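You operate a simulated robot arm through the tools that you are given. There is no shell and no other tool. Be economical: measure what you need, move in short steps, check, and stop when the job is done.

You run a simulated robot arm. Do the job below in one go: nothing can be reset, and whatever is moved stays where it is left.

## Task
Change the beader to the smooth teal wheel and bead the short teal duct at depth 2.
Fine: the fluted wheel goes into the CRIMP cup; the other short ducts stay.
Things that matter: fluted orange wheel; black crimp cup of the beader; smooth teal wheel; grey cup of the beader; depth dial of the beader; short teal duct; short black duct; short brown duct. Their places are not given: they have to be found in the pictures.

It is judged by the outcome, as a careful person would: the job done as asked, and still so three seconds after it is handed in. It fails if anything else is knocked over, pushed out of place, dropped, spilled or broken.

## Robot
A 7-joint arm with a two-finger parallel gripper, fixed in place. Base frame: the origin is at the foot of the arm, x ahead of it, y to its left, z up. Units: m, degrees, N and s.
With the tool pointing down near the work surface it reaches from about 0.48 to 0.92 m from the base axis. Its first joint turns from -115.0 to 115.0 degrees. Payload 3.91 kg.
The tool frame sits at the grasp point between the pads (the TCP): z along the fingers, y along the line on which they close. The tips reach 0.03 m beyond it. Largest opening 0.11 m; finger width 0.02, thickness 0.01; the body of the gripper, 0.048 by 0.112 m, starts 0.055 m behind the TCP.
Orientation is told as [roll, pitch, yaw] about the base's x, y, z axes, in that order, counted from this pose: with the fingers straight down and closing along the base's y, the tool's x points along the base's -x, its y along +y and its z along -z.

## Interface
- The arm moves only by the tool jog_arm. Its argument "moves" is a list that holds one entry, the list of rows, each a list of 7 numbers: the shift along the base's x, y, z in m, then the turn, a rotation vector about the base's x, y, z in degrees, then the finger opening in m, from 0 to 0.11. In form: [[[dx, dy, dz, wx, wy, wz, hand], ...]]. A call has 1 to 8 rows; each row shifts and turns the commanded pose from where the row before left it. Each row takes 0.2 s and may step no farther than 0.05 m and 8.6 degrees from the row before; otherwise, or with a gripper value out of range, the whole call is refused. Where a pose cannot be reached the arm comes as near as it can. A force on the tool above 40 N (or 10 N above the force at the start of the call, whichever is more), or a blocked arm, ends the call early, and 0.2 s more pass. The fingers move at their own pace (about 0.153 m/s each) and stop on an object; they squeeze with about 22 N. The grip force told is the motor's: it shows also when the fingers shut on nothing. Time passes only in rows, and 0.2 s behind the last, so rows that do not move let the fingers close. The reply holds the time, the measured pose of the TCP, the force on the tool along the base axes, the opening and the grip force, in the units named above and with some noise.
- Cameras (640 x 400 px; columns grow to the right, rows downward): "scene" is fixed at [0.218, 0.4988, 1.6548]; the picture's right is [-0.70, -0.72, 0.00], its down [-0.50, 0.49, -0.72] and it looks along [0.51, -0.50, -0.70] (base axes); focal length 342 px, centre (320, 200). "wrist" rides on the gripper at [-0.036, 0, -0.057] in the tool frame; the picture's right is [0.00, -1.00, 0.00], its down [0.97, 0.00, -0.24] and it looks along [0.24, 0.00, 0.97] (tool axes); focal length 218 px, centre (320, 200).
- snapshot(camera): a new picture of that camera. No time passes.
- move_column(by): slides the trunk up (or, below 0, down) by that many m; the arm rides with it, the base frame stays. It gives what a move gives, with no picture.
- locate(camera, pixels): for up to 12 pixels [column, row] of the newest picture of that camera ("zoom" is the newest enlarged one), the place [x, y, z] in the base frame of the surface seen there, good to about 0.002 m. No time passes.
- close_up(camera, box): a new picture of the part [left, top, right, bottom] of that camera's present view, enlarged. No time passes.
- finish_job(): hands the job in; it is judged then, once.

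Work in short steps. Measure before you move; look again where a grasp or a placing could have gone wrong, and mend it. You have 80 turns and 38 pictures in all, those below and enlarged ones among them. Open the gripper and draw the arm clear of the work before you hand the job in, unless the task says otherwise; then end with one line.

The tools are called by a JSON object that holds its "name" and its "arguments". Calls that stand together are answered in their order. jog_arm: Moves the arm, as the interface text tells. Its arguments: {"type":"object","properties":{"moves":{"type":"array","items":{"type":"array","items":{"type":"array","items":{"type":"number"}}}}},"required":["moves"]} The other tools are called the same way: move_column (by) slides the trunk up or down; snapshot (camera) takes a picture; locate (camera, pixels) gives the place of the surface under pixels of a picture; close_up (camera, box) takes an enlarged picture of a part of a camera's view; finish_job () hands the job in.

At the start:

```text
t: 0.0
position: [0.5386, 0.127, 1.3049]
tcp_rot: [0.1, 0.0, 0.0]
wrist_force: [0.4, 0.8, -0.7]
gripper_width: 0.1099
gripper_force: 0.1
trunk travel left (down, up): [-0.8, 0.19]
```

scene: 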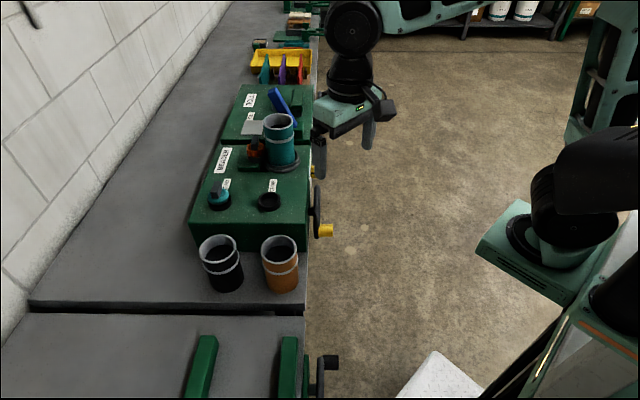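
wrist: 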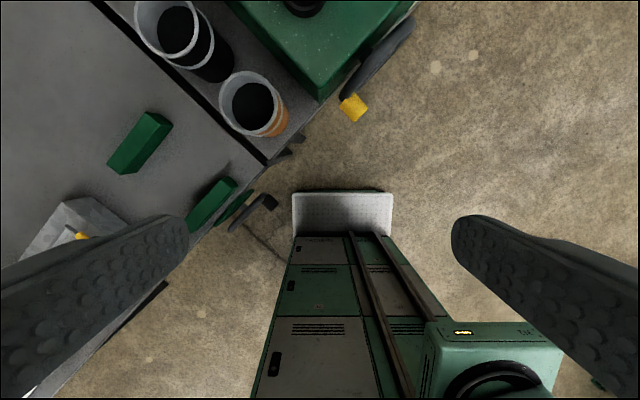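

The scene shows the beader around (250,190) with the teal duct at (279,140) and the wheels. I enlarge the view to read the details.

{"name": "close_up", "arguments": {"camera": "scene", "box": [180, 70, 340, 170]}}

{"name": "close_up", "arguments": {"camera": "scene", "box": [180, 130, 340, 300]}}

```text
4.00 times, centred on (260, 120) of scene
```

zoom: 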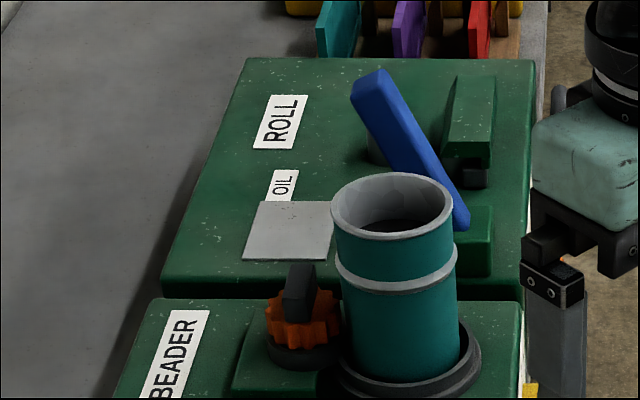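

```text
2.35 times, centred on (260, 215) of scene
```

zoom: 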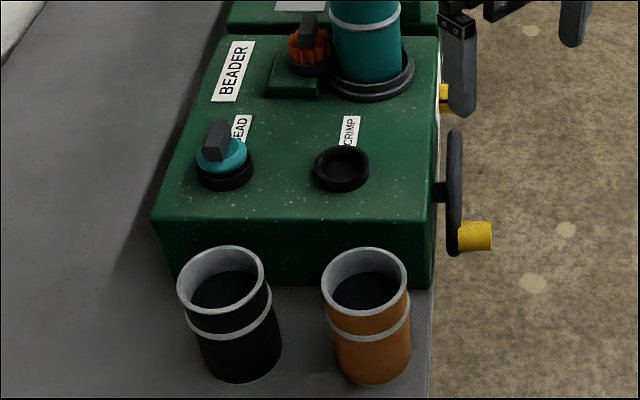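

I measure the main points: wheels, cups, duct, bench, crank, and machine edges.

{"name": "snapshot", "arguments": {"camera": "scene"}}

{"name": "locate", "arguments": {"camera": "scene", "pixels": [[255, 141], [257, 155], [218, 187], [221, 198], [269, 202], [279, 118], [293, 164], [318, 212], [327, 231], [311, 170], [305, 222], [191, 222]]}}

{"name": "locate", "arguments": {"camera": "scene", "pixels": [[217, 150], [309, 150], [301, 303], [240, 262], [218, 243], [280, 243], [263, 123], [294, 124], [280, 152], [269, 194], [281, 202], [210, 205]]}}

{"name": "close_up", "arguments": {"camera": "scene", "box": [280, 150, 360, 250]}}

```text
33 pictures are left
```

scene: 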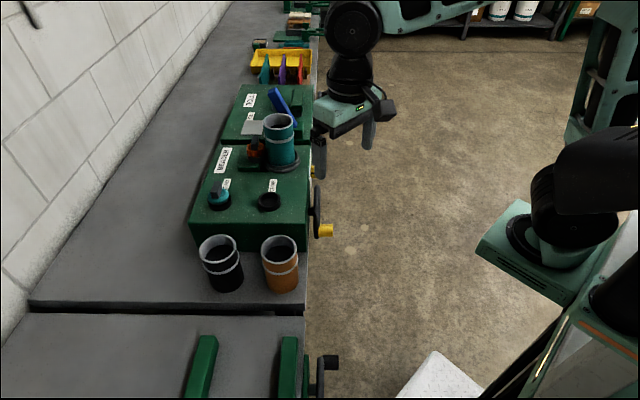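

```text
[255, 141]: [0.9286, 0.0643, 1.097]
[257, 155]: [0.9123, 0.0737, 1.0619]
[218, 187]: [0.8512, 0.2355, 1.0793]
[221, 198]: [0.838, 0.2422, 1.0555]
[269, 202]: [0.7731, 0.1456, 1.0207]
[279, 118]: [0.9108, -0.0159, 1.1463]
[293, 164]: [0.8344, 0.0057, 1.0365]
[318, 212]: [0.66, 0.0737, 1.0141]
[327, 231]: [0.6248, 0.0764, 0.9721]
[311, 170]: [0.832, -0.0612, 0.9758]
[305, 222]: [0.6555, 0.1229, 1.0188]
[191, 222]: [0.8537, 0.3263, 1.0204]
```

```text
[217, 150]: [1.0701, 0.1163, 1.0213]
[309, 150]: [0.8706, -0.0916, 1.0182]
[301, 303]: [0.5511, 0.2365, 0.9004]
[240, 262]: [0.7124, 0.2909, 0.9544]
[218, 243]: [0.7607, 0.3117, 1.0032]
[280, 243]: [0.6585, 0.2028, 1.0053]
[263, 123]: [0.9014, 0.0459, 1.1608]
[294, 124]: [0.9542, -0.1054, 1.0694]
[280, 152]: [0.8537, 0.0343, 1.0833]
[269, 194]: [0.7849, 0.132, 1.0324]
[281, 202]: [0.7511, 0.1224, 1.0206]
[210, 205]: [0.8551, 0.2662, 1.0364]
```

```text
4.00 times, centred on (320, 200) of scene
```

zoom: 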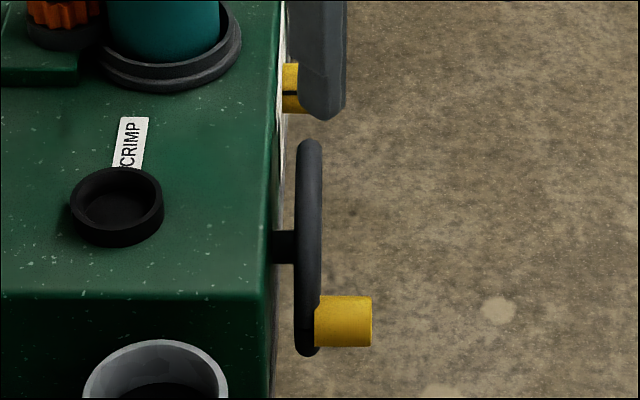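

The beader top is at z≈1.02 and its front face runs along x+y≈0.78, facing (-0.71,-0.71). A yellow dial near (0.83,-0.06,0.976) and a crank near (0.66,0.07,1.01) sit on that face. I turn the tool 45° and move in front to view the face.

{"name": "jog_arm", "arguments": {"moves": [[[0, -0.03, 0, 0, 0, 7.5, 0.11], [0, -0.03, 0, 0, 0, 7.5, 0.11], [0, -0.03, 0, 0, 0, 7.5, 0.11], [0, -0.03, 0, 0, 0, 7.5, 0.11], [0, -0.03, 0, 0, 0, 7.5, 0.11], [0, -0.03, 0, 0, 0, 7.5, 0.11], [0, 0, 0, 5.3, -5.3, 0, 0.11], [0, 0, 0, 5.3, -5.3, 0, 0.11]]]}}

{"name": "jog_arm", "arguments": {"moves": [[[0, 0, -0.02, 5.3, -5.3, 0, 0.11], [0, 0, -0.02, 5.3, -5.3, 0, 0.11], [0, 0, -0.02, 5.3, -5.3, 0, 0.11], [0, 0, -0.02, 5.3, -5.3, 0, 0.11], [0, 0, -0.02, 5.3, -5.3, 0, 0.11], [0, 0, -0.02, 5.3, -5.3, 0, 0.11]]]}}

{"name": "snapshot", "arguments": {"camera": "wrist"}}

```text
t: 1.8
position: [0.5386, -0.053, 1.3033]
tcp_rot: [-0.1, -15.1, 45.0]
wrist_force: [0.5, -0.1, -0.3]
gripper_width: 0.1098
gripper_force: 0.1
trunk travel left (down, up): [-0.8, 0.19]
```

```text
t: 3.2
position: [0.6012, -0.067, 1.2173]
tcp_rot: [0.0, -60.1, 45.0]
wrist_force: [0.4, -0.3, -0.4]
gripper_width: 0.1099
gripper_force: 0.1
out of reach, approached as far as the arm can: row 4, 5, 6
trunk travel left (down, up): [-0.8, 0.19]
```

```text
31 pictures are left
```

wrist: 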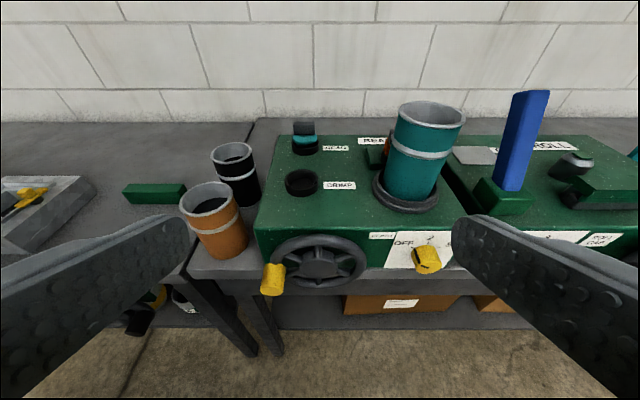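

The face is visible: crank at (318,262), handle at (273,278), dial at (427,260). I enlarge it.

{"name": "close_up", "arguments": {"camera": "wrist", "box": [355, 220, 471, 292]}}

{"name": "locate", "arguments": {"camera": "wrist", "pixels": [[273, 279], [318, 262], [318, 238], [365, 260], [427, 262], [437, 262], [418, 262], [404, 243], [427, 285], [268, 266], [262, 282], [318, 290]]}}

{"name": "close_up", "arguments": {"camera": "wrist", "box": [245, 220, 400, 310]}}

```text
5.52 times, centred on (413, 256) of wrist
```

zoom: 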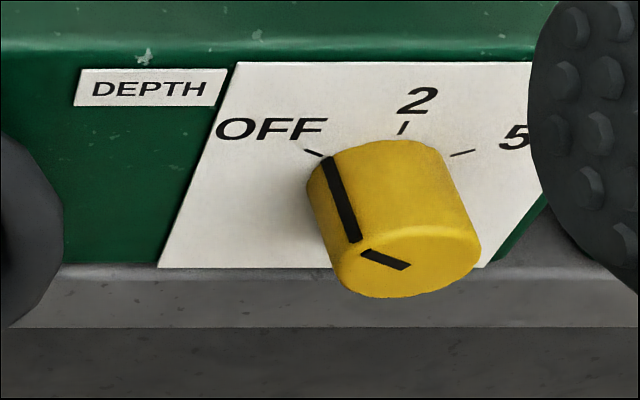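

```text
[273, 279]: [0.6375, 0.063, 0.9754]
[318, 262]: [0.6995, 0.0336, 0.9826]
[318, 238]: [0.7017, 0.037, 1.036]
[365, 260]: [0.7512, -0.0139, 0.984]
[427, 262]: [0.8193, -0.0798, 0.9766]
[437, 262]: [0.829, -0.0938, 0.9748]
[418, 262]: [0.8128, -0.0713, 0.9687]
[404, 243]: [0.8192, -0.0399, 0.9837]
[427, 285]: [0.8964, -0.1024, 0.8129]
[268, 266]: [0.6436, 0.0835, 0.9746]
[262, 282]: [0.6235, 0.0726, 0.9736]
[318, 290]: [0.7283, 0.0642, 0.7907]
```

```text
4.13 times, centred on (322, 265) of wrist
```

zoom: 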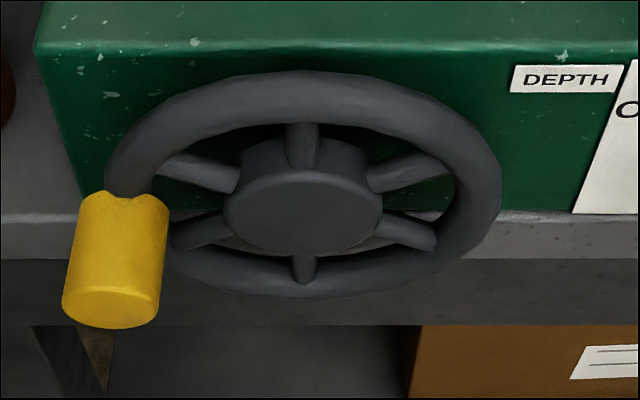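

The dial has marks OFF / 2 / 5 and stands at OFF. The crank has its handle at 9 o'clock. Next I go above the beader, tool down, to measure the wheels, rising as I move.

{"name": "jog_arm", "arguments": {"moves": [[[0, 0, 0.04, -5.3, 5.3, 0, 0.11], [0, 0, 0.04, -5.3, 5.3, 0, 0.11], [0.02, 0.01, 0.04, -5.3, 5.3, 0, 0.11], [0.03, 0.02, 0.02, -5.3, 5.3, 0, 0.11], [0.03, 0.02, 0, -5.3, 5.3, 0, 0.11], [0.03, 0.02, 0, -5.3, 5.3, 0, 0.11], [0.03, 0.02, 0, -5.3, 5.3, 0, 0.11], [0.03, 0.02, 0, -5.3, 5.3, 0, 0.11]]]}}

{"name": "snapshot", "arguments": {"camera": "wrist"}}

```text
t: 5.0
position: [0.771, 0.0441, 1.3584]
tcp_rot: [0.0, 0.1, 44.8]
wrist_force: [-0.8, 0.4, 0.2]
gripper_width: 0.11
gripper_force: 0.1
trunk travel left (down, up): [-0.8, 0.19]
```

```text
28 pictures are left
```

wrist: 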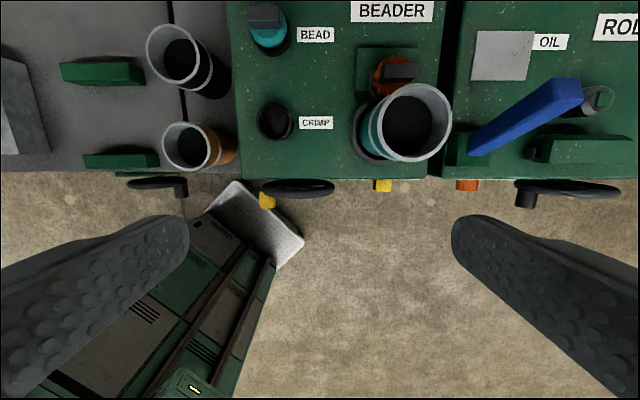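

I enlarge the wheel area around (340,80) and measure tabs, cup and duct rim.

{"name": "close_up", "arguments": {"camera": "wrist", "box": [232, 0, 472, 160]}}

{"name": "locate", "arguments": {"camera": "zoom", "pixels": [[447, 191], [413, 191], [482, 191], [447, 180], [447, 205], [398, 192], [388, 220], [85, 45], [55, 45], [118, 45], [60, 108], [100, 122]]}}

{"name": "locate", "arguments": {"camera": "zoom", "pixels": [[118, 322], [75, 322], [160, 322], [118, 283], [118, 365], [340, 330], [580, 340], [460, 230], [460, 425], [340, 150], [345, 270], [470, 210]]}}

```text
2.50 times, centred on (352, 80) of wrist
```

zoom: 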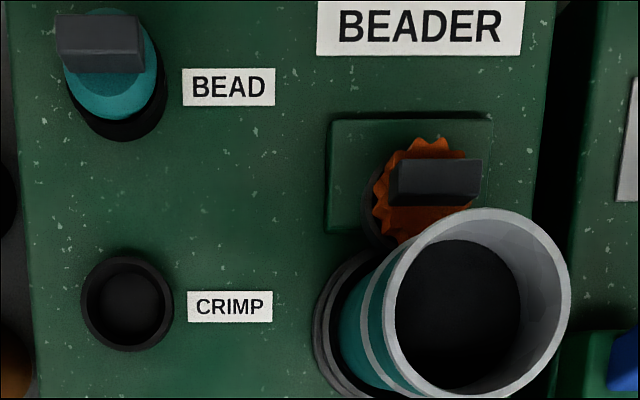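

```text
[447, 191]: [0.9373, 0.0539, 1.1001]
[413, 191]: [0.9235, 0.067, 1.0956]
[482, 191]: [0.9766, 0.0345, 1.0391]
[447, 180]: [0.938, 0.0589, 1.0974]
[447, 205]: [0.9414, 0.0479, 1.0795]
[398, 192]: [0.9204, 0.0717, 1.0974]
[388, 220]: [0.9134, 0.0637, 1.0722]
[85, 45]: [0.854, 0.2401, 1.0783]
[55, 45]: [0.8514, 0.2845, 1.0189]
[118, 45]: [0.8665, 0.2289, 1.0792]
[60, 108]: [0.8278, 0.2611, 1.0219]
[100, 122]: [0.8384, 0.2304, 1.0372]
```

```text
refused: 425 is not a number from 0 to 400
```

I measure the tab corners, the crimp cup, and the duct rim more precisely.

{"name": "locate", "arguments": {"camera": "zoom", "pixels": [[402, 164], [478, 164], [478, 182], [402, 182], [440, 164], [440, 195], [62, 20], [135, 20], [135, 38], [62, 38], [100, 18], [100, 65]]}}

{"name": "locate", "arguments": {"camera": "zoom", "pixels": [[126, 300], [87, 303], [168, 303], [126, 263], [126, 345], [392, 310], [563, 290], [480, 215], [480, 390], [340, 170], [480, 130], [380, 240]]}}

```text
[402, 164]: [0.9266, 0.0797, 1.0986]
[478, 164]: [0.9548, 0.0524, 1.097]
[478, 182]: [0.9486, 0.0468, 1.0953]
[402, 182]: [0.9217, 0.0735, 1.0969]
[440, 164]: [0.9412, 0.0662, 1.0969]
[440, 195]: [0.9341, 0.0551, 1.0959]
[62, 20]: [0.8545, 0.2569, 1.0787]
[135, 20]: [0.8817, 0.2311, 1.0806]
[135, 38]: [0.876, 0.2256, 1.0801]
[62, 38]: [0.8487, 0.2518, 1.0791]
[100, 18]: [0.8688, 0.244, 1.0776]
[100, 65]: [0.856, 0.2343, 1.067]
```

```text
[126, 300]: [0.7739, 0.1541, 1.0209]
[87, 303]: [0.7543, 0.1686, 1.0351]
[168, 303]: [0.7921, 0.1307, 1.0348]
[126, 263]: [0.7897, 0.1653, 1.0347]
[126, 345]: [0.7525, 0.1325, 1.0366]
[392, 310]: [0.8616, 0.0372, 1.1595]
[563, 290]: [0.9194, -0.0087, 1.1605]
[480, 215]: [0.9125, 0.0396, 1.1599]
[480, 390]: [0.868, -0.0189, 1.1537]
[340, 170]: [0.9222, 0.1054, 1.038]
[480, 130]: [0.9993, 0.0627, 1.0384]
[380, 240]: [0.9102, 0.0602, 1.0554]
```

The orange wheel's tab is centred at about (0.9365,0.0615), top z 1.0975, long along the bench line and matching the present yaw. The duct wall is about 0.032 m from it, so I close along the tab's length. I test reach above it.

{"name": "jog_arm", "arguments": {"moves": [[[0.0414, 0.0044, -0.02, 0, 0, 0, 0.075], [0.0414, 0.0044, -0.02, 0, 0, 0, 0.075], [0.0414, 0.0044, -0.02, 0, 0, 0, 0.075], [0.0414, 0.0042, -0.02, 0, 0, 0, 0.075]]]}}

{"name": "snapshot", "arguments": {"camera": "wrist"}}

```text
t: 6.0
position: [0.8802, 0.0524, 1.2599]
tcp_rot: [0.0, 0.0, 45.0]
wrist_force: [0.8, 0.1, -0.3]
gripper_width: 0.0751
gripper_force: 0.0
out of reach, approached as far as the arm can: row 3, 4
trunk travel left (down, up): [-0.8, 0.19]
```

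```text
26 pictures are left
```

wrist: 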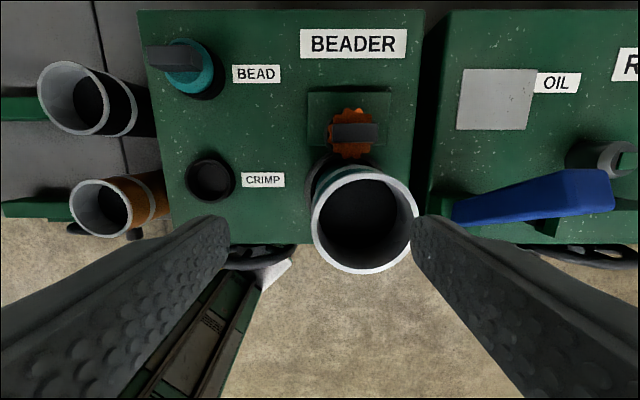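

The reach falls short (0.882 at z 1.26), and the table says 0.92 lower down, so a higher shoulder should help. I raise the column fully, then test again.

{"name": "move_column", "arguments": {"by": 0.19}}

{"name": "jog_arm", "arguments": {"moves": [[[0, 0, -0.05, 0, 0, 0, 0.075], [0, 0, -0.05, 0, 0, 0, 0.075], [0, 0, -0.05, 0, 0, 0, 0.075], [0.015, 0.003, -0.05, 0, 0, 0, 0.075], [0.02, 0.003, 0, 0, 0, 0, 0.075], [0.0213, 0.0031, 0, 0, 0, 0, 0.075]]]}}

```text
t: 8.1
position: [0.8789, 0.0511, 1.4495]
tcp_rot: [0.0, 0.1, 45.0]
wrist_force: [-0.1, 0.6, 0.2]
gripper_width: 0.0749
gripper_force: 0.0
trunk travel left (down, up): [-0.99, 0.0]
```

```text
refused: row 4 steps farther than a row can; nothing moved
```

Row 4 stepped slightly too far, so I resend it with smaller steps.

{"name": "jog_arm", "arguments": {"moves": [[[0, 0, -0.05, 0, 0, 0, 0.075], [0, 0, -0.05, 0, 0, 0, 0.075], [0, 0, -0.05, 0, 0, 0, 0.075], [0.015, 0.003, -0.045, 0, 0, 0, 0.075], [0.02, 0.003, 0, 0, 0, 0, 0.075], [0.0226, 0.0044, 0, 0, 0, 0, 0.075]]]}}

```text
t: 9.5
position: [0.9188, 0.0585, 1.2518]
tcp_rot: [0.0, 0.0, 45.0]
wrist_force: [0.9, -0.4, 0.4]
gripper_width: 0.0752
gripper_force: 0.0
out of reach, approached as far as the arm can: row 6
trunk travel left (down, up): [-0.99, 0.0]
```

Reach is now 0.921 and should grow lower down. I descend to 1.17 and extend again.

{"name": "jog_arm", "arguments": {"moves": [[[0, 0, -0.04, 0, 0, 0, 0.075], [0, 0, -0.04, 0, 0, 0, 0.075], [0.0177, 0.003, 0, 0, 0, 0, 0.075], [0, 0, 0, 0, 0, 0, 0.075]]]}}

{"name": "snapshot", "arguments": {"camera": "wrist"}}

```text
t: 10.5
position: [0.9212, 0.058, 1.173]
tcp_rot: [0.0, 0.0, 45.0]
wrist_force: [0.1, -0.1, 0.0]
gripper_width: 0.075
gripper_force: 0.1
out of reach, approached as far as the arm can: row 3
trunk travel left (down, up): [-0.99, 0.0]
```

```text
25 pictures are left
```

wrist: 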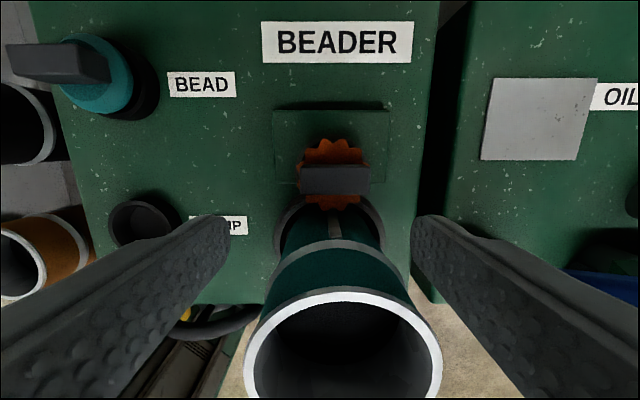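

Vertical reach stops at 0.923, so I pitch the tool about 6.5° outward about the bench line, which keeps the pads parallel to the tab's end faces. Then I extend to the tab.

{"name": "jog_arm", "arguments": {"moves": [[[0, 0, 0, 4.6, -4.6, 0, 0.075], [0.0153, 0.0035, -0.01, 0, 0, 0, 0.075], [0, 0, 0, 0, 0, 0, 0.075]]]}}

{"name": "close_up", "arguments": {"camera": "wrist", "box": [200, 100, 440, 250]}}

{"name": "locate", "arguments": {"camera": "zoom", "pixels": [[320, 150], [320, 170], [320, 190], [280, 170], [360, 170], [400, 170]]}}

```text
t: 11.3
position: [0.937, 0.061, 1.1632]
tcp_rot: [0.1, -6.6, 45.0]
wrist_force: [-0.1, -0.4, -0.8]
gripper_width: 0.075
gripper_force: 0.0
trunk travel left (down, up): [-0.99, 0.0]
```

```text
2.67 times, centred on (320, 175) of wrist
```

zoom: 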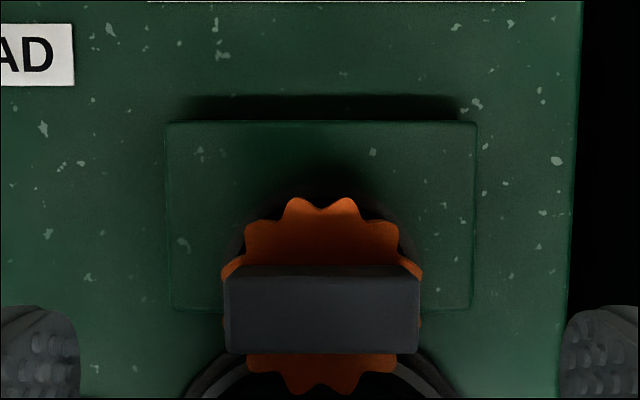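

```text
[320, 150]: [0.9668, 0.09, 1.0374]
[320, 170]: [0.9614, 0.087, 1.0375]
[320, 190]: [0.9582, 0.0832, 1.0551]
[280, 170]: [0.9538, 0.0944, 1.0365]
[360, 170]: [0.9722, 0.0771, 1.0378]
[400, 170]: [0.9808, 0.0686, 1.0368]
```

The tab spans zoom columns 224–419, rows 275–352. I measure its outline.

{"name": "locate", "arguments": {"camera": "zoom", "pixels": [[230, 285], [412, 285], [230, 345], [412, 345], [321, 315], [321, 272], [321, 370], [321, 385]]}}

```text
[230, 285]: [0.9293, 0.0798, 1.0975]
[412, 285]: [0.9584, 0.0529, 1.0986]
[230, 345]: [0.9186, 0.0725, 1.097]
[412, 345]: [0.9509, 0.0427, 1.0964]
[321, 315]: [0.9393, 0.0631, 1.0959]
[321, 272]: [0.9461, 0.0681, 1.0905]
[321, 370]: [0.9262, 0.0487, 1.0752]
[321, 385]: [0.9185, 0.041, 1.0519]
```

The tab centre is (0.939,0.062), in line with the TCP. I descend to z≈1.107 and close.

{"name": "jog_arm", "arguments": {"moves": [[[0.001, 0.001, -0.028, 0, 0, 0, 0.07], [0, 0, -0.02, 0, 0, 0, 0.065], [0, 0, -0.009, 0, 0, 0, 0.06], [0, 0, 0, 0, 0, 0, 0.03], [0, 0, 0, 0, 0, 0, 0.03], [0, 0, 0, 0, 0, 0, 0.03]]]}}

```text
t: 12.7
position: [0.9319, 0.0611, 1.1073]
tcp_rot: [0.1, -6.5, 45.1]
wrist_force: [0.4, 0.2, 0.8]
gripper_width: 0.0432
gripper_force: 22.2
out of reach, approached as far as the arm can: row 2
trunk travel left (down, up): [-0.99, 0.0]
```

Gripped at 0.043 with 22 N. I lift slowly and check.

{"name": "jog_arm", "arguments": {"moves": [[[0, 0, 0.01, 0, 0, 0, 0.03], [0, 0, 0.015, 0, 0, 0, 0.03], [0, 0, 0.025, 0, 0, 0, 0.03], [0, 0, 0.03, 0, 0, 0, 0.03]]]}}

{"name": "snapshot", "arguments": {"camera": "wrist"}}

```text
t: 13.7
position: [0.9338, 0.0623, 1.1883]
tcp_rot: [0.0, -6.6, 45.0]
wrist_force: [0.5, -0.3, -0.2]
gripper_width: 0.03
gripper_force: 0.1
trunk travel left (down, up): [-0.99, 0.0]
```

```text
23 pictures are left
```

wrist: 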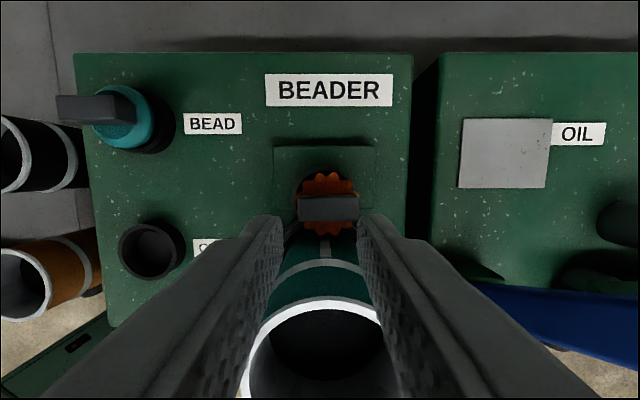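

The wheel slipped out of the fingers. I look closely to see whether it moved.

{"name": "close_up", "arguments": {"camera": "wrist", "box": [270, 140, 390, 240]}}

{"name": "locate", "arguments": {"camera": "zoom", "pixels": [[190, 300], [440, 300], [315, 280], [315, 340], [315, 200], [315, 375], [180, 340], [450, 340]]}}

```text
4.00 times, centred on (330, 190) of wrist
```

zoom: 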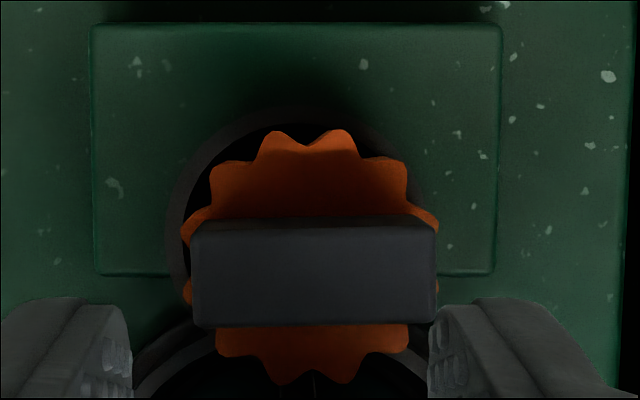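

```text
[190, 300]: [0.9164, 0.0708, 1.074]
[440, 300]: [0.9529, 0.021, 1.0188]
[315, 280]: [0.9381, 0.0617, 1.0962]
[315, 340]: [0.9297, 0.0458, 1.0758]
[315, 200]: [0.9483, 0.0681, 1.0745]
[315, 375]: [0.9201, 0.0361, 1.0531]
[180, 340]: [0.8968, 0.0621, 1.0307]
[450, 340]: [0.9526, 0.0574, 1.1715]
```

The wheel is unmoved (tab top 1.096, wheel face 1.0745). I try again, better centred with slightly more pitch, then lift only a few millimetres to read the force.

{"name": "jog_arm", "arguments": {"moves": [[[0.003, 0.0, 0, 1.4, -1.4, 0, 0.065], [0.002, 0.001, -0.03, 0, 0, 0, 0.065], [0, 0, -0.03, 0, 0, 0, 0.06], [0.0, 0, -0.019, 0, 0, 0, 0.06], [0.0, 0, 0, 0, 0, 0, 0.06]]]}}

```text
t: 14.9
position: [0.9387, 0.0625, 1.1084]
tcp_rot: [0.0, -8.5, 45.0]
wrist_force: [0.5, 0.1, -0.9]
gripper_width: 0.0601
gripper_force: 0.1
trunk travel left (down, up): [-0.99, 0.0]
```

Well centred now at (0.9387,0.0625,1.108). I close harder (target opening 0) and lift 4 mm.

{"name": "jog_arm", "arguments": {"moves": [[[0, 0, 0, 0, 0, 0, 0.0], [0, 0, 0, 0, 0, 0, 0.0], [0, 0, 0, 0, 0, 0, 0.0], [0, 0, 0.002, 0, 0, 0, 0.0], [0, 0, 0.002, 0, 0, 0, 0.0]]]}}

```text
t: 16.1
position: [0.9388, 0.0617, 1.1121]
tcp_rot: [0.0, -8.5, 45.0]
wrist_force: [-0.4, 0.0, -2.3]
gripper_width: 0.0434
gripper_force: 22.1
trunk travel left (down, up): [-0.99, 0.0]
```

The tool now carries about 2 N, so the wheel may be coming along. I continue with small lifts.

{"name": "jog_arm", "arguments": {"moves": [[[0, 0, 0.003, 0, 0, 0, 0.0], [0, 0, 0.003, 0, 0, 0, 0.0], [0, 0, 0.003, 0, 0, 0, 0.0], [0, 0, 0.003, 0, 0, 0, 0.0]]]}}

{"name": "close_up", "arguments": {"camera": "wrist", "box": [240, 120, 400, 240]}}

```text
t: 17.1
position: [0.9382, 0.0625, 1.1251]
tcp_rot: [0.0, -8.5, 45.1]
wrist_force: [0.2, 0.1, -0.7]
gripper_width: 0.0434
gripper_force: 21.7
trunk travel left (down, up): [-0.99, 0.0]
```

```text
3.33 times, centred on (320, 180) of wrist
```

zoom: 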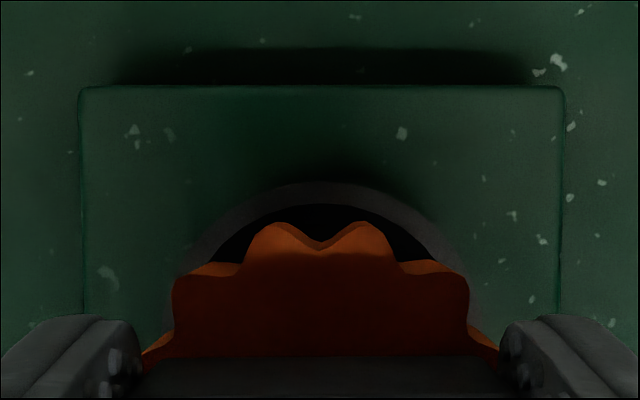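

The grip still reads 0.0434 after 16 mm of lift. I lift 15 mm more to confirm.

{"name": "jog_arm", "arguments": {"moves": [[[0, 0, 0.004, 0, 0, 0, 0.0], [0, 0, 0.004, 0, 0, 0, 0.0], [0, 0, 0.004, 0, 0, 0, 0.0], [0, 0, 0.004, 0, 0, 0, 0.0]]]}}

{"name": "close_up", "arguments": {"camera": "wrist", "box": [220, 120, 420, 260]}}

```text
t: 18.1
position: [0.9374, 0.0618, 1.141]
tcp_rot: [0.0, -8.5, 45.0]
wrist_force: [-0.4, 0.2, -1.4]
gripper_width: 0.0436
gripper_force: 22.4
trunk travel left (down, up): [-0.99, 0.0]
```

```text
2.86 times, centred on (320, 190) of wrist
```

zoom: 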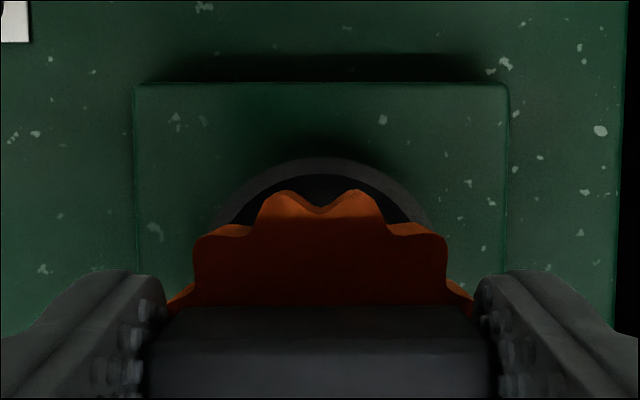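

The wheel is lifted clear of the seat. I keep moving gently: up to z≈1.2, then sideways away from the duct.

{"name": "jog_arm", "arguments": {"moves": [[[0, 0, 0.01, 0, 0, 0, 0.0], [0, 0, 0.015, 0, 0, 0, 0.0], [0, 0, 0.015, 0, 0, 0, 0.0], [0, 0, 0.015, 0, 0, 0, 0.0], [-0.008, 0.013, 0.005, 0, 0, 0, 0.0], [-0.01, 0.015, 0, 0, 0, 0, 0.0], [-0.01, 0.015, 0, 0, 0, 0, 0.0], [-0.01, 0.015, 0, 0, 0, 0, 0.0]]]}}

{"name": "jog_arm", "arguments": {"moves": [[[-0.014, 0.004, 0, 0, 0, 0, 0.0], [-0.019, 0.004, 0, 0, 0, 0, 0.0], [-0.019, 0.004, 0, 0, 0, 0, 0.0], [-0.019, 0.004, 0, 0, 0, 0, 0.0], [-0.019, 0.004, 0, 0, 0, 0, 0.0], [-0.019, 0.004, 0, 0, 0, 0, 0.0], [-0.012, 0.004, 0, 0, 0, 0, 0.0]]]}}

{"name": "snapshot", "arguments": {"camera": "wrist"}}

{"name": "close_up", "arguments": {"camera": "scene", "box": [190, 110, 330, 230]}}

```text
t: 19.9
position: [0.8995, 0.1179, 1.2016]
tcp_rot: [0.0, -8.5, 45.0]
wrist_force: [0.6, 0.2, -1.2]
gripper_width: 0.0435
gripper_force: 22.1
trunk travel left (down, up): [-0.99, 0.0]
```

```text
t: 21.5
position: [0.7797, 0.148, 1.2003]
tcp_rot: [0.0, -8.5, 45.0]
wrist_force: [0.5, -0.5, -0.1]
gripper_width: 0.0434
gripper_force: 21.9
trunk travel left (down, up): [-0.99, 0.0]
```

```text
19 pictures are left
```

wrist: 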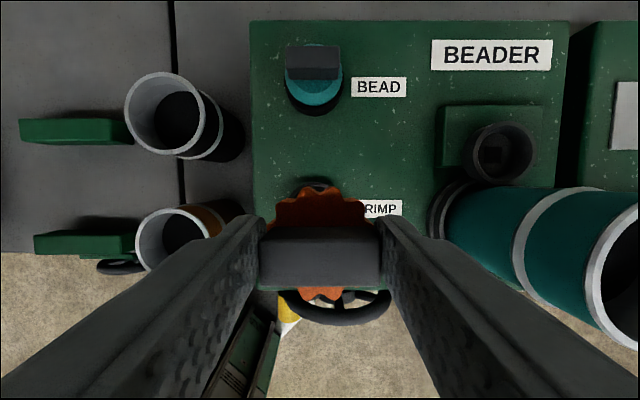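

```text
3.33 times, centred on (260, 170) of scene
```

zoom: 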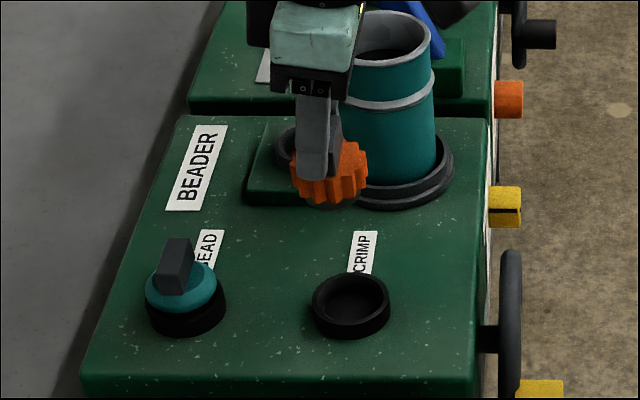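

The wheel is well held, and the empty mount ring is at (503,153). I measure the mount ring, the teal tab and the duct, then descend to the crimp cup centre (0.772,0.149).

{"name": "locate", "arguments": {"camera": "wrist", "pixels": [[470, 152], [535, 152], [503, 123], [503, 183], [503, 150], [292, 62], [333, 62], [313, 50], [313, 75]]}}

{"name": "jog_arm", "arguments": {"moves": [[[-0.0077, 0.001, -0.02, 0, 0, 0, 0.0], [0, 0, -0.02, 0, 0, 0, 0.0], [0, 0, -0.02, 0, 0, 0, 0.0], [0, 0, -0.02, 0, 0, 0, 0.0], [0, 0, -0.01, 0, 0, 0, 0.0]]]}}

{"name": "close_up", "arguments": {"camera": "scene", "box": [190, 130, 330, 230]}}

```text
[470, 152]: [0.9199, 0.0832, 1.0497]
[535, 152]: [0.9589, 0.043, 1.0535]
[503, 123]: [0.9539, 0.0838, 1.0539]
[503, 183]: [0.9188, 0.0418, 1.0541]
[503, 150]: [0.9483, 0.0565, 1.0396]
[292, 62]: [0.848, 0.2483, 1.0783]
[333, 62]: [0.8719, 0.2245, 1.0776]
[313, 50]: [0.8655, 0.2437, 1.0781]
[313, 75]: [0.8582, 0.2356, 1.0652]
```

```text
t: 22.7
position: [0.7712, 0.1482, 1.1105]
tcp_rot: [0.1, -8.5, 45.0]
wrist_force: [0.7, 1.3, -1.3]
gripper_width: 0.0434
gripper_force: 21.6
trunk travel left (down, up): [-0.99, 0.0]
```

```text
4.00 times, centred on (260, 180) of scene
```

zoom: 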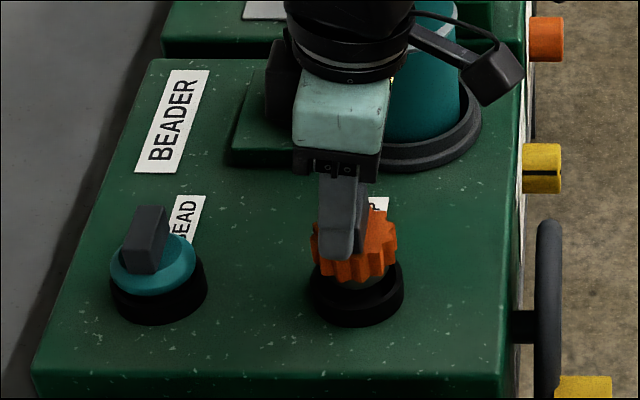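

The wheel sits over the crimp cup, looking centred. I lower it in small steps to the seat at TCP z≈1.09.

{"name": "jog_arm", "arguments": {"moves": [[[0.0005, 0.0005, -0.006, 0, 0, 0, 0.0], [0, 0, -0.006, 0, 0, 0, 0.0], [0, 0, -0.004, 0, 0, 0, 0.0], [0, 0, -0.003, 0, 0, 0, 0.0]]]}}

{"name": "close_up", "arguments": {"camera": "scene", "box": [190, 130, 330, 230]}}

```text
t: 23.7
position: [0.7727, 0.1485, 1.0917]
tcp_rot: [0.1, -8.5, 44.9]
wrist_force: [0.3, -0.1, -0.6]
gripper_width: 0.0434
gripper_force: 22.1
trunk travel left (down, up): [-0.99, 0.0]
```

```text
4.00 times, centred on (260, 180) of scene
```

zoom: 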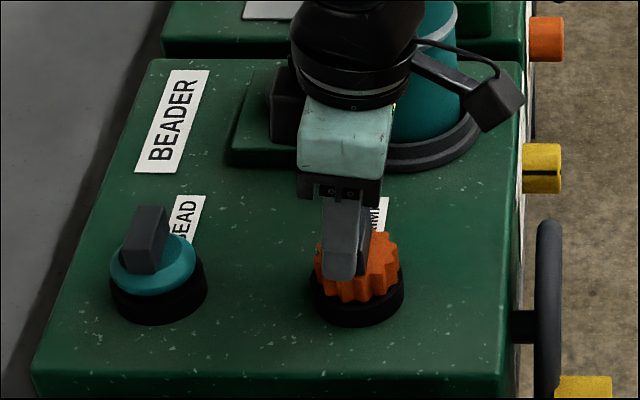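

It nearly matches the teal wheel's seating. I lower until contact shows, then release and raise.

{"name": "jog_arm", "arguments": {"moves": [[[0, 0, -0.002, 0, 0, 0, 0.0], [0, 0, -0.002, 0, 0, 0, 0.0]]]}}

```text
t: 24.3
position: [0.7726, 0.1479, 1.09]
tcp_rot: [-0.1, -8.7, 44.9]
wrist_force: [-1.3, -4.7, 18.6]
gripper_width: 0.0436
gripper_force: 22.0
trunk travel left (down, up): [-0.99, 0.0]
```

Contact at 18 N at z 1.09, so it is seated. I release (0.06) and rise straight up.

{"name": "jog_arm", "arguments": {"moves": [[[0, 0, 0.002, 0, 0, 0, 0.043], [0, 0, 0, 0, 0, 0, 0.062], [0, 0, 0, 0, 0, 0, 0.062], [0, 0, 0.03, 0, 0, 0, 0.065], [0, 0, 0.04, 0, 0, 0, 0.065], [0.02, 0.02, 0.02, 0, 0, 0, 0.07], [0.03, 0.03, 0, 0, 0, 0, 0.07], [0.02, 0.02, 0, 0, 0, 0, 0.07]]]}}

{"name": "snapshot", "arguments": {"camera": "wrist"}}

```text
t: 26.1
position: [0.8411, 0.2194, 1.1814]
tcp_rot: [0.0, -8.6, 44.9]
wrist_force: [-0.2, -0.4, 0.0]
gripper_width: 0.07
gripper_force: 0.1
trunk travel left (down, up): [-0.99, 0.0]
```

```text
15 pictures are left
```

wrist: 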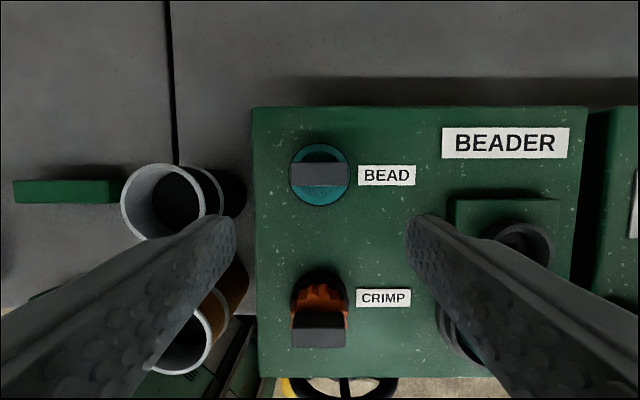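

The orange wheel sits in CRIMP. I measure both tabs.

{"name": "locate", "arguments": {"camera": "wrist", "pixels": [[296, 173], [346, 173], [296, 181], [346, 181], [321, 174], [321, 166], [296, 337], [342, 337], [320, 337], [320, 300]]}}

```text
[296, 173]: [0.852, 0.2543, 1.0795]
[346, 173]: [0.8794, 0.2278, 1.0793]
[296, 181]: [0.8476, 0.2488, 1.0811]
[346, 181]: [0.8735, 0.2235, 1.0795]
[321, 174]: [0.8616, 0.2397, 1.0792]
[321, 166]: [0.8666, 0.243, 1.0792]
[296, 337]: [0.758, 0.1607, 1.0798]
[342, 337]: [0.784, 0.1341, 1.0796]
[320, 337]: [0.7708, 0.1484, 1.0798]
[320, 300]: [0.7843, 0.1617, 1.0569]
```

The orange tab top is at 1.0797, the same as teal (1.079), so it is seated. I go down on the teal tab at (0.8635,0.2395) and grip it at z≈1.091.

{"name": "jog_arm", "arguments": {"moves": [[[0.0224, 0.0201, 0, 0, 0, 0, 0.065], [0, 0, -0.04, 0, 0, 0, 0.065], [0, 0, -0.03, 0, 0, 0, 0.06], [0, 0, -0.0205, 0, 0, 0, 0.06], [0, 0, 0, 0, 0, 0, 0], [0, 0, 0, 0, 0, 0, 0], [0, 0, 0, 0, 0, 0, 0]]]}}

{"name": "jog_arm", "arguments": {"moves": [[[0, 0, 0.003, 0, 0, 0, 0.0], [0, 0, 0.003, 0, 0, 0, 0.0], [0, 0, 0.004, 0, 0, 0, 0.0], [0, 0, 0.004, 0, 0, 0, 0.0], [0, 0, 0.006, 0, 0, 0, 0.0], [0, 0, 0.01, 0, 0, 0, 0.0]]]}}

```text
t: 27.7
position: [0.8635, 0.2395, 1.0886]
tcp_rot: [0.0, -8.5, 45.0]
wrist_force: [-0.5, 0.4, 0.1]
gripper_width: 0.0435
gripper_force: 22.4
trunk travel left (down, up): [-0.99, 0.0]
```

```text
t: 29.1
position: [0.8651, 0.2391, 1.1185]
tcp_rot: [0.0, -8.5, 44.9]
wrist_force: [-1.0, 0.3, -1.2]
gripper_width: 0.0434
gripper_force: 22.2
trunk travel left (down, up): [-0.99, 0.0]
```

The teal wheel is lifted. I raise it and carry it round to above the mount, gently.

{"name": "jog_arm", "arguments": {"moves": [[[0, 0, 0.015, 0, 0, 0, 0.0], [0, 0, 0.02, 0, 0, 0, 0.0], [0, 0, 0.02, 0, 0, 0, 0.0], [0, 0, 0.02, 0, 0, 0, 0.0], [0.005, -0.016, 0.005, 0, 0, 0, 0.0], [0.006, -0.02, 0, 0, 0, 0, 0.0], [0.006, -0.02, 0, 0, 0, 0, 0.0], [0.006, -0.02, 0, 0, 0, 0, 0.0]]]}}

{"name": "jog_arm", "arguments": {"moves": [[[0.006, -0.02, 0, 0, 0, 0, 0.0], [0.008, -0.02, 0, 0, 0, 0, 0.0], [0.009, -0.015, 0, 0, 0, 0, 0.0], [0.009, -0.015, 0, 0, 0, 0, 0.0], [0.008, -0.015, 0, 0, 0, 0, 0.0], [0.0085, -0.014, 0, 0, 0, 0, 0.0]]]}}

```text
t: 30.9
position: [0.888, 0.1619, 1.1967]
tcp_rot: [0.1, -8.4, 45.1]
wrist_force: [0.0, 0.5, -1.8]
gripper_width: 0.0435
gripper_force: 21.8
trunk travel left (down, up): [-0.99, 0.0]
```

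```text
t: 32.3
position: [0.934, 0.0635, 1.198]
tcp_rot: [0.1, -8.5, 45.0]
wrist_force: [0.4, 0.8, -0.5]
gripper_width: 0.0436
gripper_force: 22.0
trunk travel left (down, up): [-0.99, 0.0]
```

Now I lower above the mount to about z 1.13, correcting to (0.938,0.0628), and check.

{"name": "jog_arm", "arguments": {"moves": [[[0.002, 0, -0.02, 0, 0, 0, 0.0], [0.0015, -0.0005, -0.02, 0, 0, 0, 0.0], [0, 0, -0.015, 0, 0, 0, 0.0], [0, 0, -0.013, 0, 0, 0, 0.0], [0, 0, 0, 0, 0, 0, 0.0]]]}}

{"name": "close_up", "arguments": {"camera": "wrist", "box": [220, 80, 420, 220]}}

```text
t: 33.5
position: [0.9396, 0.0633, 1.131]
tcp_rot: [0.0, -8.6, 45.0]
wrist_force: [-0.1, 0.4, -1.1]
gripper_width: 0.0435
gripper_force: 22.2
trunk travel left (down, up): [-0.99, 0.0]
```

```text
2.86 times, centred on (320, 150) of wrist
```

zoom: 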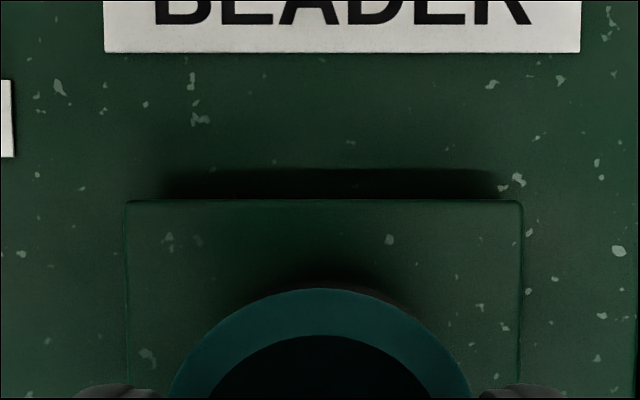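

The wheel covers the mount ring symmetrically. I lower in small steps to 1.109 while watching the force.

{"name": "jog_arm", "arguments": {"moves": [[[-0.001, 0, -0.006, 0, 0, 0, 0.0], [0, 0, -0.006, 0, 0, 0, 0.0], [0, 0, -0.005, 0, 0, 0, 0.0], [0, 0, -0.004, 0, 0, 0, 0.0]]]}}

```text
t: 34.5
position: [0.9375, 0.0635, 1.1098]
tcp_rot: [0.0, -8.5, 45.0]
wrist_force: [-0.5, 0.1, -1.9]
gripper_width: 0.0435
gripper_force: 21.9
trunk travel left (down, up): [-0.99, 0.0]
```

No contact force, so the shank is entering the mount. I go 2 mm further down.

{"name": "jog_arm", "arguments": {"moves": [[[0, 0, -0.0015, 0, 0, 0, 0.0], [0, 0, -0.001, 0, 0, 0, 0.0]]]}}

```text
t: 35.1
position: [0.938, 0.0632, 1.1089]
tcp_rot: [0.0, -8.4, 44.9]
wrist_force: [-0.2, -0.2, -0.6]
gripper_width: 0.0435
gripper_force: 22.2
trunk travel left (down, up): [-0.99, 0.0]
```

{"name": "jog_arm", "arguments": {"moves": [[[0, 0, -0.001, 0, 0, 0, 0.0], [0, 0, -0.001, 0, 0, 0, 0.0]]]}}

```text
t: 35.7
position: [0.9383, 0.0642, 1.1068]
tcp_rot: [-0.2, -8.6, 45.1]
wrist_force: [-0.5, -1.7, 4.3]
gripper_width: 0.0433
gripper_force: 22.2
trunk travel left (down, up): [-0.99, 0.0]
```

Light contact (4 N) at 1.1068, the expected seated height. I release, rise straight up, and look.

{"name": "jog_arm", "arguments": {"moves": [[[0, 0, 0, 0, 0, 0, 0.043], [0, 0, 0, 0, 0, 0, 0.062], [0, 0, 0, 0, 0, 0, 0.062], [0, 0, 0.03, 0, 0, 0, 0.065], [0, 0, 0.04, 0, 0, 0, 0.065], [0, 0, 0.04, 0, 0, 0, 0.07]]]}}

{"name": "snapshot", "arguments": {"camera": "wrist"}}

```text
t: 37.1
position: [0.9376, 0.0637, 1.2162]
tcp_rot: [0.0, -8.6, 45.0]
wrist_force: [-0.5, -0.2, -0.3]
gripper_width: 0.0701
gripper_force: 0.1
trunk travel left (down, up): [-0.99, 0.0]
```

```text
13 pictures are left
```

wrist: 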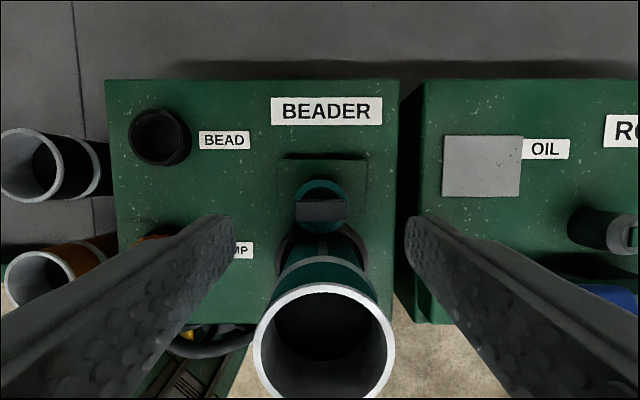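

The teal wheel is in the mount. I verify its tab height, and plan the move to the front.

{"name": "locate", "arguments": {"camera": "wrist", "pixels": [[320, 210], [300, 210], [340, 210], [320, 190], [268, 345], [380, 345], [324, 290], [324, 385]]}}

```text
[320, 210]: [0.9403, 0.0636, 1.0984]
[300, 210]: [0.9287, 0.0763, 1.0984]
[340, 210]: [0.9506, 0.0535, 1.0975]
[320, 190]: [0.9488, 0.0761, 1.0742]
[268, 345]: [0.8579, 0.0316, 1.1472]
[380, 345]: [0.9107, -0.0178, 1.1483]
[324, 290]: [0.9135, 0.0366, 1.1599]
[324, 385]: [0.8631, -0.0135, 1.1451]
```

The seat is right (tab top 1.098). Next the dial: I back off along the front normal, over the duct, to in front of the machine.

{"name": "jog_arm", "arguments": {"moves": [[[-0.0297, -0.033, 0.02, 0, 0, 0, 0.07], [-0.0297, -0.033, 0.02, 0, 0, 0, 0.07], [-0.0297, -0.033, 0, 0, 0, 0, 0.07], [-0.0297, -0.033, 0, 0, 0, 0, 0.07], [-0.0297, -0.033, 0, 0, 0, 0, 0.07], [-0.0297, -0.033, 0, 0, 0, 0, 0.07], [-0.0297, -0.033, 0, 5.3, -5.3, 0, 0.07], [-0.0297, -0.033, 0, 5.3, -5.3, 0, 0.07]]]}}

{"name": "jog_arm", "arguments": {"moves": [[[0, 0, -0.02, 5.3, -5.3, 0, 0.07], [0, 0, -0.02, 5.3, -5.3, 0, 0.07], [0, 0, -0.02, 5.3, -5.3, 0, 0.07], [0, 0, -0.02, 5.3, -5.3, 0, 0.07], [0, 0, -0.02, 5.3, -5.3, 0, 0.07], [0, 0, -0.02, 5.3, -5.3, 0, 0.07], [0, 0, -0.02, 5.3, -5.3, 0, 0.07]]]}}

```text
t: 38.9
position: [0.7002, -0.1972, 1.2581]
tcp_rot: [0.0, -23.6, 45.2]
wrist_force: [0.5, 0.0, -0.2]
gripper_width: 0.0698
gripper_force: 0.1
trunk travel left (down, up): [-0.99, 0.0]
```

```text
t: 40.5
position: [0.7015, -0.1998, 1.1151]
tcp_rot: [-0.5, -76.0, 45.5]
wrist_force: [-0.3, -0.2, 0.7]
gripper_width: 0.07
gripper_force: 0.0
trunk travel left (down, up): [-0.99, 0.0]
```

Pitch of 76° is reachable here. I go down to z≈1.0 and nearly horizontal, then look.

{"name": "jog_arm", "arguments": {"moves": [[[0, 0, -0.03, 4.5, -4.5, 0, 0.07], [0, 0, -0.03, 4.5, -4.5, 0, 0.07], [0, 0, -0.04, 0, 0, 0, 0.07], [0, 0, 0, 0, 0, 0, 0.07]]]}}

{"name": "snapshot", "arguments": {"camera": "wrist"}}

```text
t: 41.1
position: [0.6984, -0.2787, 1.0783]
tcp_rot: [-38.8, -75.1, 84.1]
wrist_force: [0.6, 0.2, -0.2]
gripper_width: 0.07
gripper_force: 0.0
trunk travel left (down, up): [-0.99, 0.0]
stopped in row 3: the arm was blocked; the commanded pose is now the measured one
```

```text
12 pictures are left
```

wrist: 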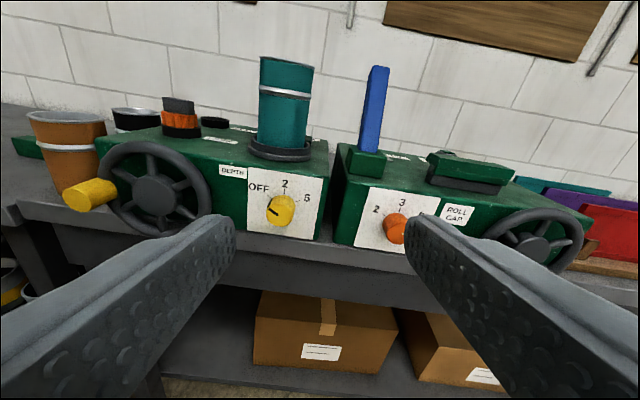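

The arm hit a limit and twisted about 9°, but the view of the face is good: dial at (280,210), marks OFF/2/5. I measure the dial and crank from here.

{"name": "close_up", "arguments": {"camera": "wrist", "box": [236, 165, 332, 245]}}

{"name": "locate", "arguments": {"camera": "wrist", "pixels": [[280, 211], [270, 211], [290, 211], [277, 222], [284, 198], [257, 190], [285, 187], [307, 199], [155, 197], [90, 195], [70, 195], [150, 146]]}}

```text
5.00 times, centred on (284, 205) of wrist
```

zoom: 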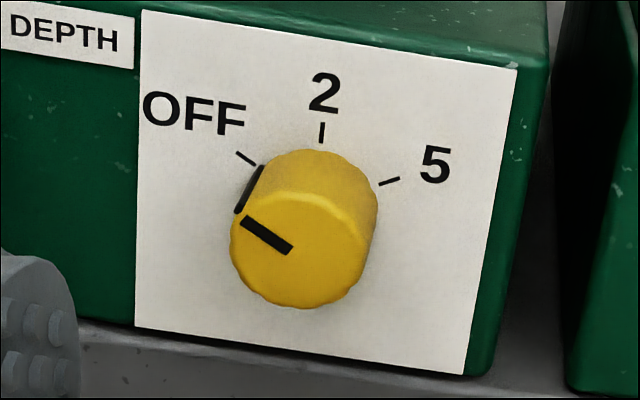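

```text
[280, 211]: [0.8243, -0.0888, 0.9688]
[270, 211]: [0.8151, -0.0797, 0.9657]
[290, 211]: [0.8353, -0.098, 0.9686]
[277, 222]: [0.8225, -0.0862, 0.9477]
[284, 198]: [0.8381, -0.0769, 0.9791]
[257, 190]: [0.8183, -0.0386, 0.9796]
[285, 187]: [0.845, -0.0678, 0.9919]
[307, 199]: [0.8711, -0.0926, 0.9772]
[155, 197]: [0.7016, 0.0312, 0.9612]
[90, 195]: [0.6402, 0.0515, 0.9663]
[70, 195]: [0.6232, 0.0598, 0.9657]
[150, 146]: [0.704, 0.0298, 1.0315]
```

I measure tick marks and knob outline on the enlarged picture.

{"name": "locate", "arguments": {"camera": "zoom", "pixels": [[246, 158], [322, 132], [390, 182], [303, 250], [240, 245], [360, 255], [303, 203], [303, 300], [247, 224], [287, 249], [320, 165], [372, 200]]}}

```text
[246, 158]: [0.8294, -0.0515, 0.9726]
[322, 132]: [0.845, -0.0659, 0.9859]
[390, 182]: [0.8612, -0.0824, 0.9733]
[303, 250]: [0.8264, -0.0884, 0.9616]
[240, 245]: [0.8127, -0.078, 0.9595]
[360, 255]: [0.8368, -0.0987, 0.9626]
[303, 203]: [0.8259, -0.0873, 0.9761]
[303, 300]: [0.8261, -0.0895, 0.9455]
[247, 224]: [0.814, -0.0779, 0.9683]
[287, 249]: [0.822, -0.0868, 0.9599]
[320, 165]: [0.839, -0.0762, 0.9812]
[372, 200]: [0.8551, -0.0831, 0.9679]
```

The marks give knob axis at s=0.6455 (x−y)/√2, z=0.961; OFF=−60°, 2=0°, 5=+60°, knob face at u=0.522, plate at u=0.551. So I must turn +60° about (0.707,0.707,0). The wrist is likely limited because the shoulder is too high, so I lower the column in steps while lifting the arm.

{"name": "move_column", "arguments": {"by": -0.1}}

{"name": "jog_arm", "arguments": {"moves": [[[0, 0, 0.04, 0, 0, 0, 0.07], [0, 0, 0.04, 0, 0, 0, 0.07], [0, 0, 0.04, 0, 0, 0, 0.07]]]}}

{"name": "move_column", "arguments": {"by": -0.1}}

{"name": "jog_arm", "arguments": {"moves": [[[0, 0, 0.04, 0, 0, 0, 0.07], [0, 0, 0.04, 0, 0, 0, 0.07], [0, 0, 0.02, 0, 0, 0, 0.07]]]}}

```text
t: 42.5
position: [0.6966, -0.2778, 0.9783]
tcp_rot: [-38.8, -75.0, 84.2]
wrist_force: [0.2, 0.7, 0.7]
gripper_width: 0.0698
gripper_force: 0.0
trunk travel left (down, up): [-0.89, 0.1]
```

```text
t: 43.3
position: [0.6974, -0.2751, 1.0992]
tcp_rot: [-38.6, -75.6, 84.0]
wrist_force: [-0.1, -0.1, -0.4]
gripper_width: 0.0697
gripper_force: 0.1
trunk travel left (down, up): [-0.89, 0.1]
```

```text
t: 44.6
position: [0.6977, -0.275, 0.9984]
tcp_rot: [-38.8, -75.5, 84.1]
wrist_force: [-0.5, 0.0, 0.3]
gripper_width: 0.0699
gripper_force: 0.2
trunk travel left (down, up): [-0.79, 0.2]
```

```text
t: 45.4
position: [0.6987, -0.2757, 1.0962]
tcp_rot: [-38.5, -75.7, 84.0]
wrist_force: [0.4, 0.3, -0.6]
gripper_width: 0.0698
gripper_force: 0.0
trunk travel left (down, up): [-0.79, 0.2]
```

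That works. I lower another 0.13 m to dial height, then level the tool (pitch +11°) and pre-roll about −21° so the 60° turn is centred.

{"name": "move_column", "arguments": {"by": -0.13}}

{"name": "jog_arm", "arguments": {"moves": [[[0, 0, 0, 4, -4, 0, 0.07], [0, 0, 0, 4, -4, 0, 0.07], [0, 0, 0, -5, -5, 0, 0.07], [0, 0, 0, -5, -5, 0, 0.07], [0, 0, 0, -4.6, -4.6, 0, 0.07]]]}}

```text
t: 47.0
position: [0.6988, -0.2751, 0.9677]
tcp_rot: [-38.7, -75.4, 84.1]
wrist_force: [-0.5, 0.8, -0.3]
gripper_width: 0.0702
gripper_force: 0.0
trunk travel left (down, up): [-0.66, 0.33]
```

```text
t: 48.2
position: [0.6985, -0.2764, 0.9673]
tcp_rot: [-90.5, -60.1, 135.0]
wrist_force: [-1.4, -0.2, 0.8]
gripper_width: 0.0698
gripper_force: 0.1
trunk travel left (down, up): [-0.66, 0.33]
```

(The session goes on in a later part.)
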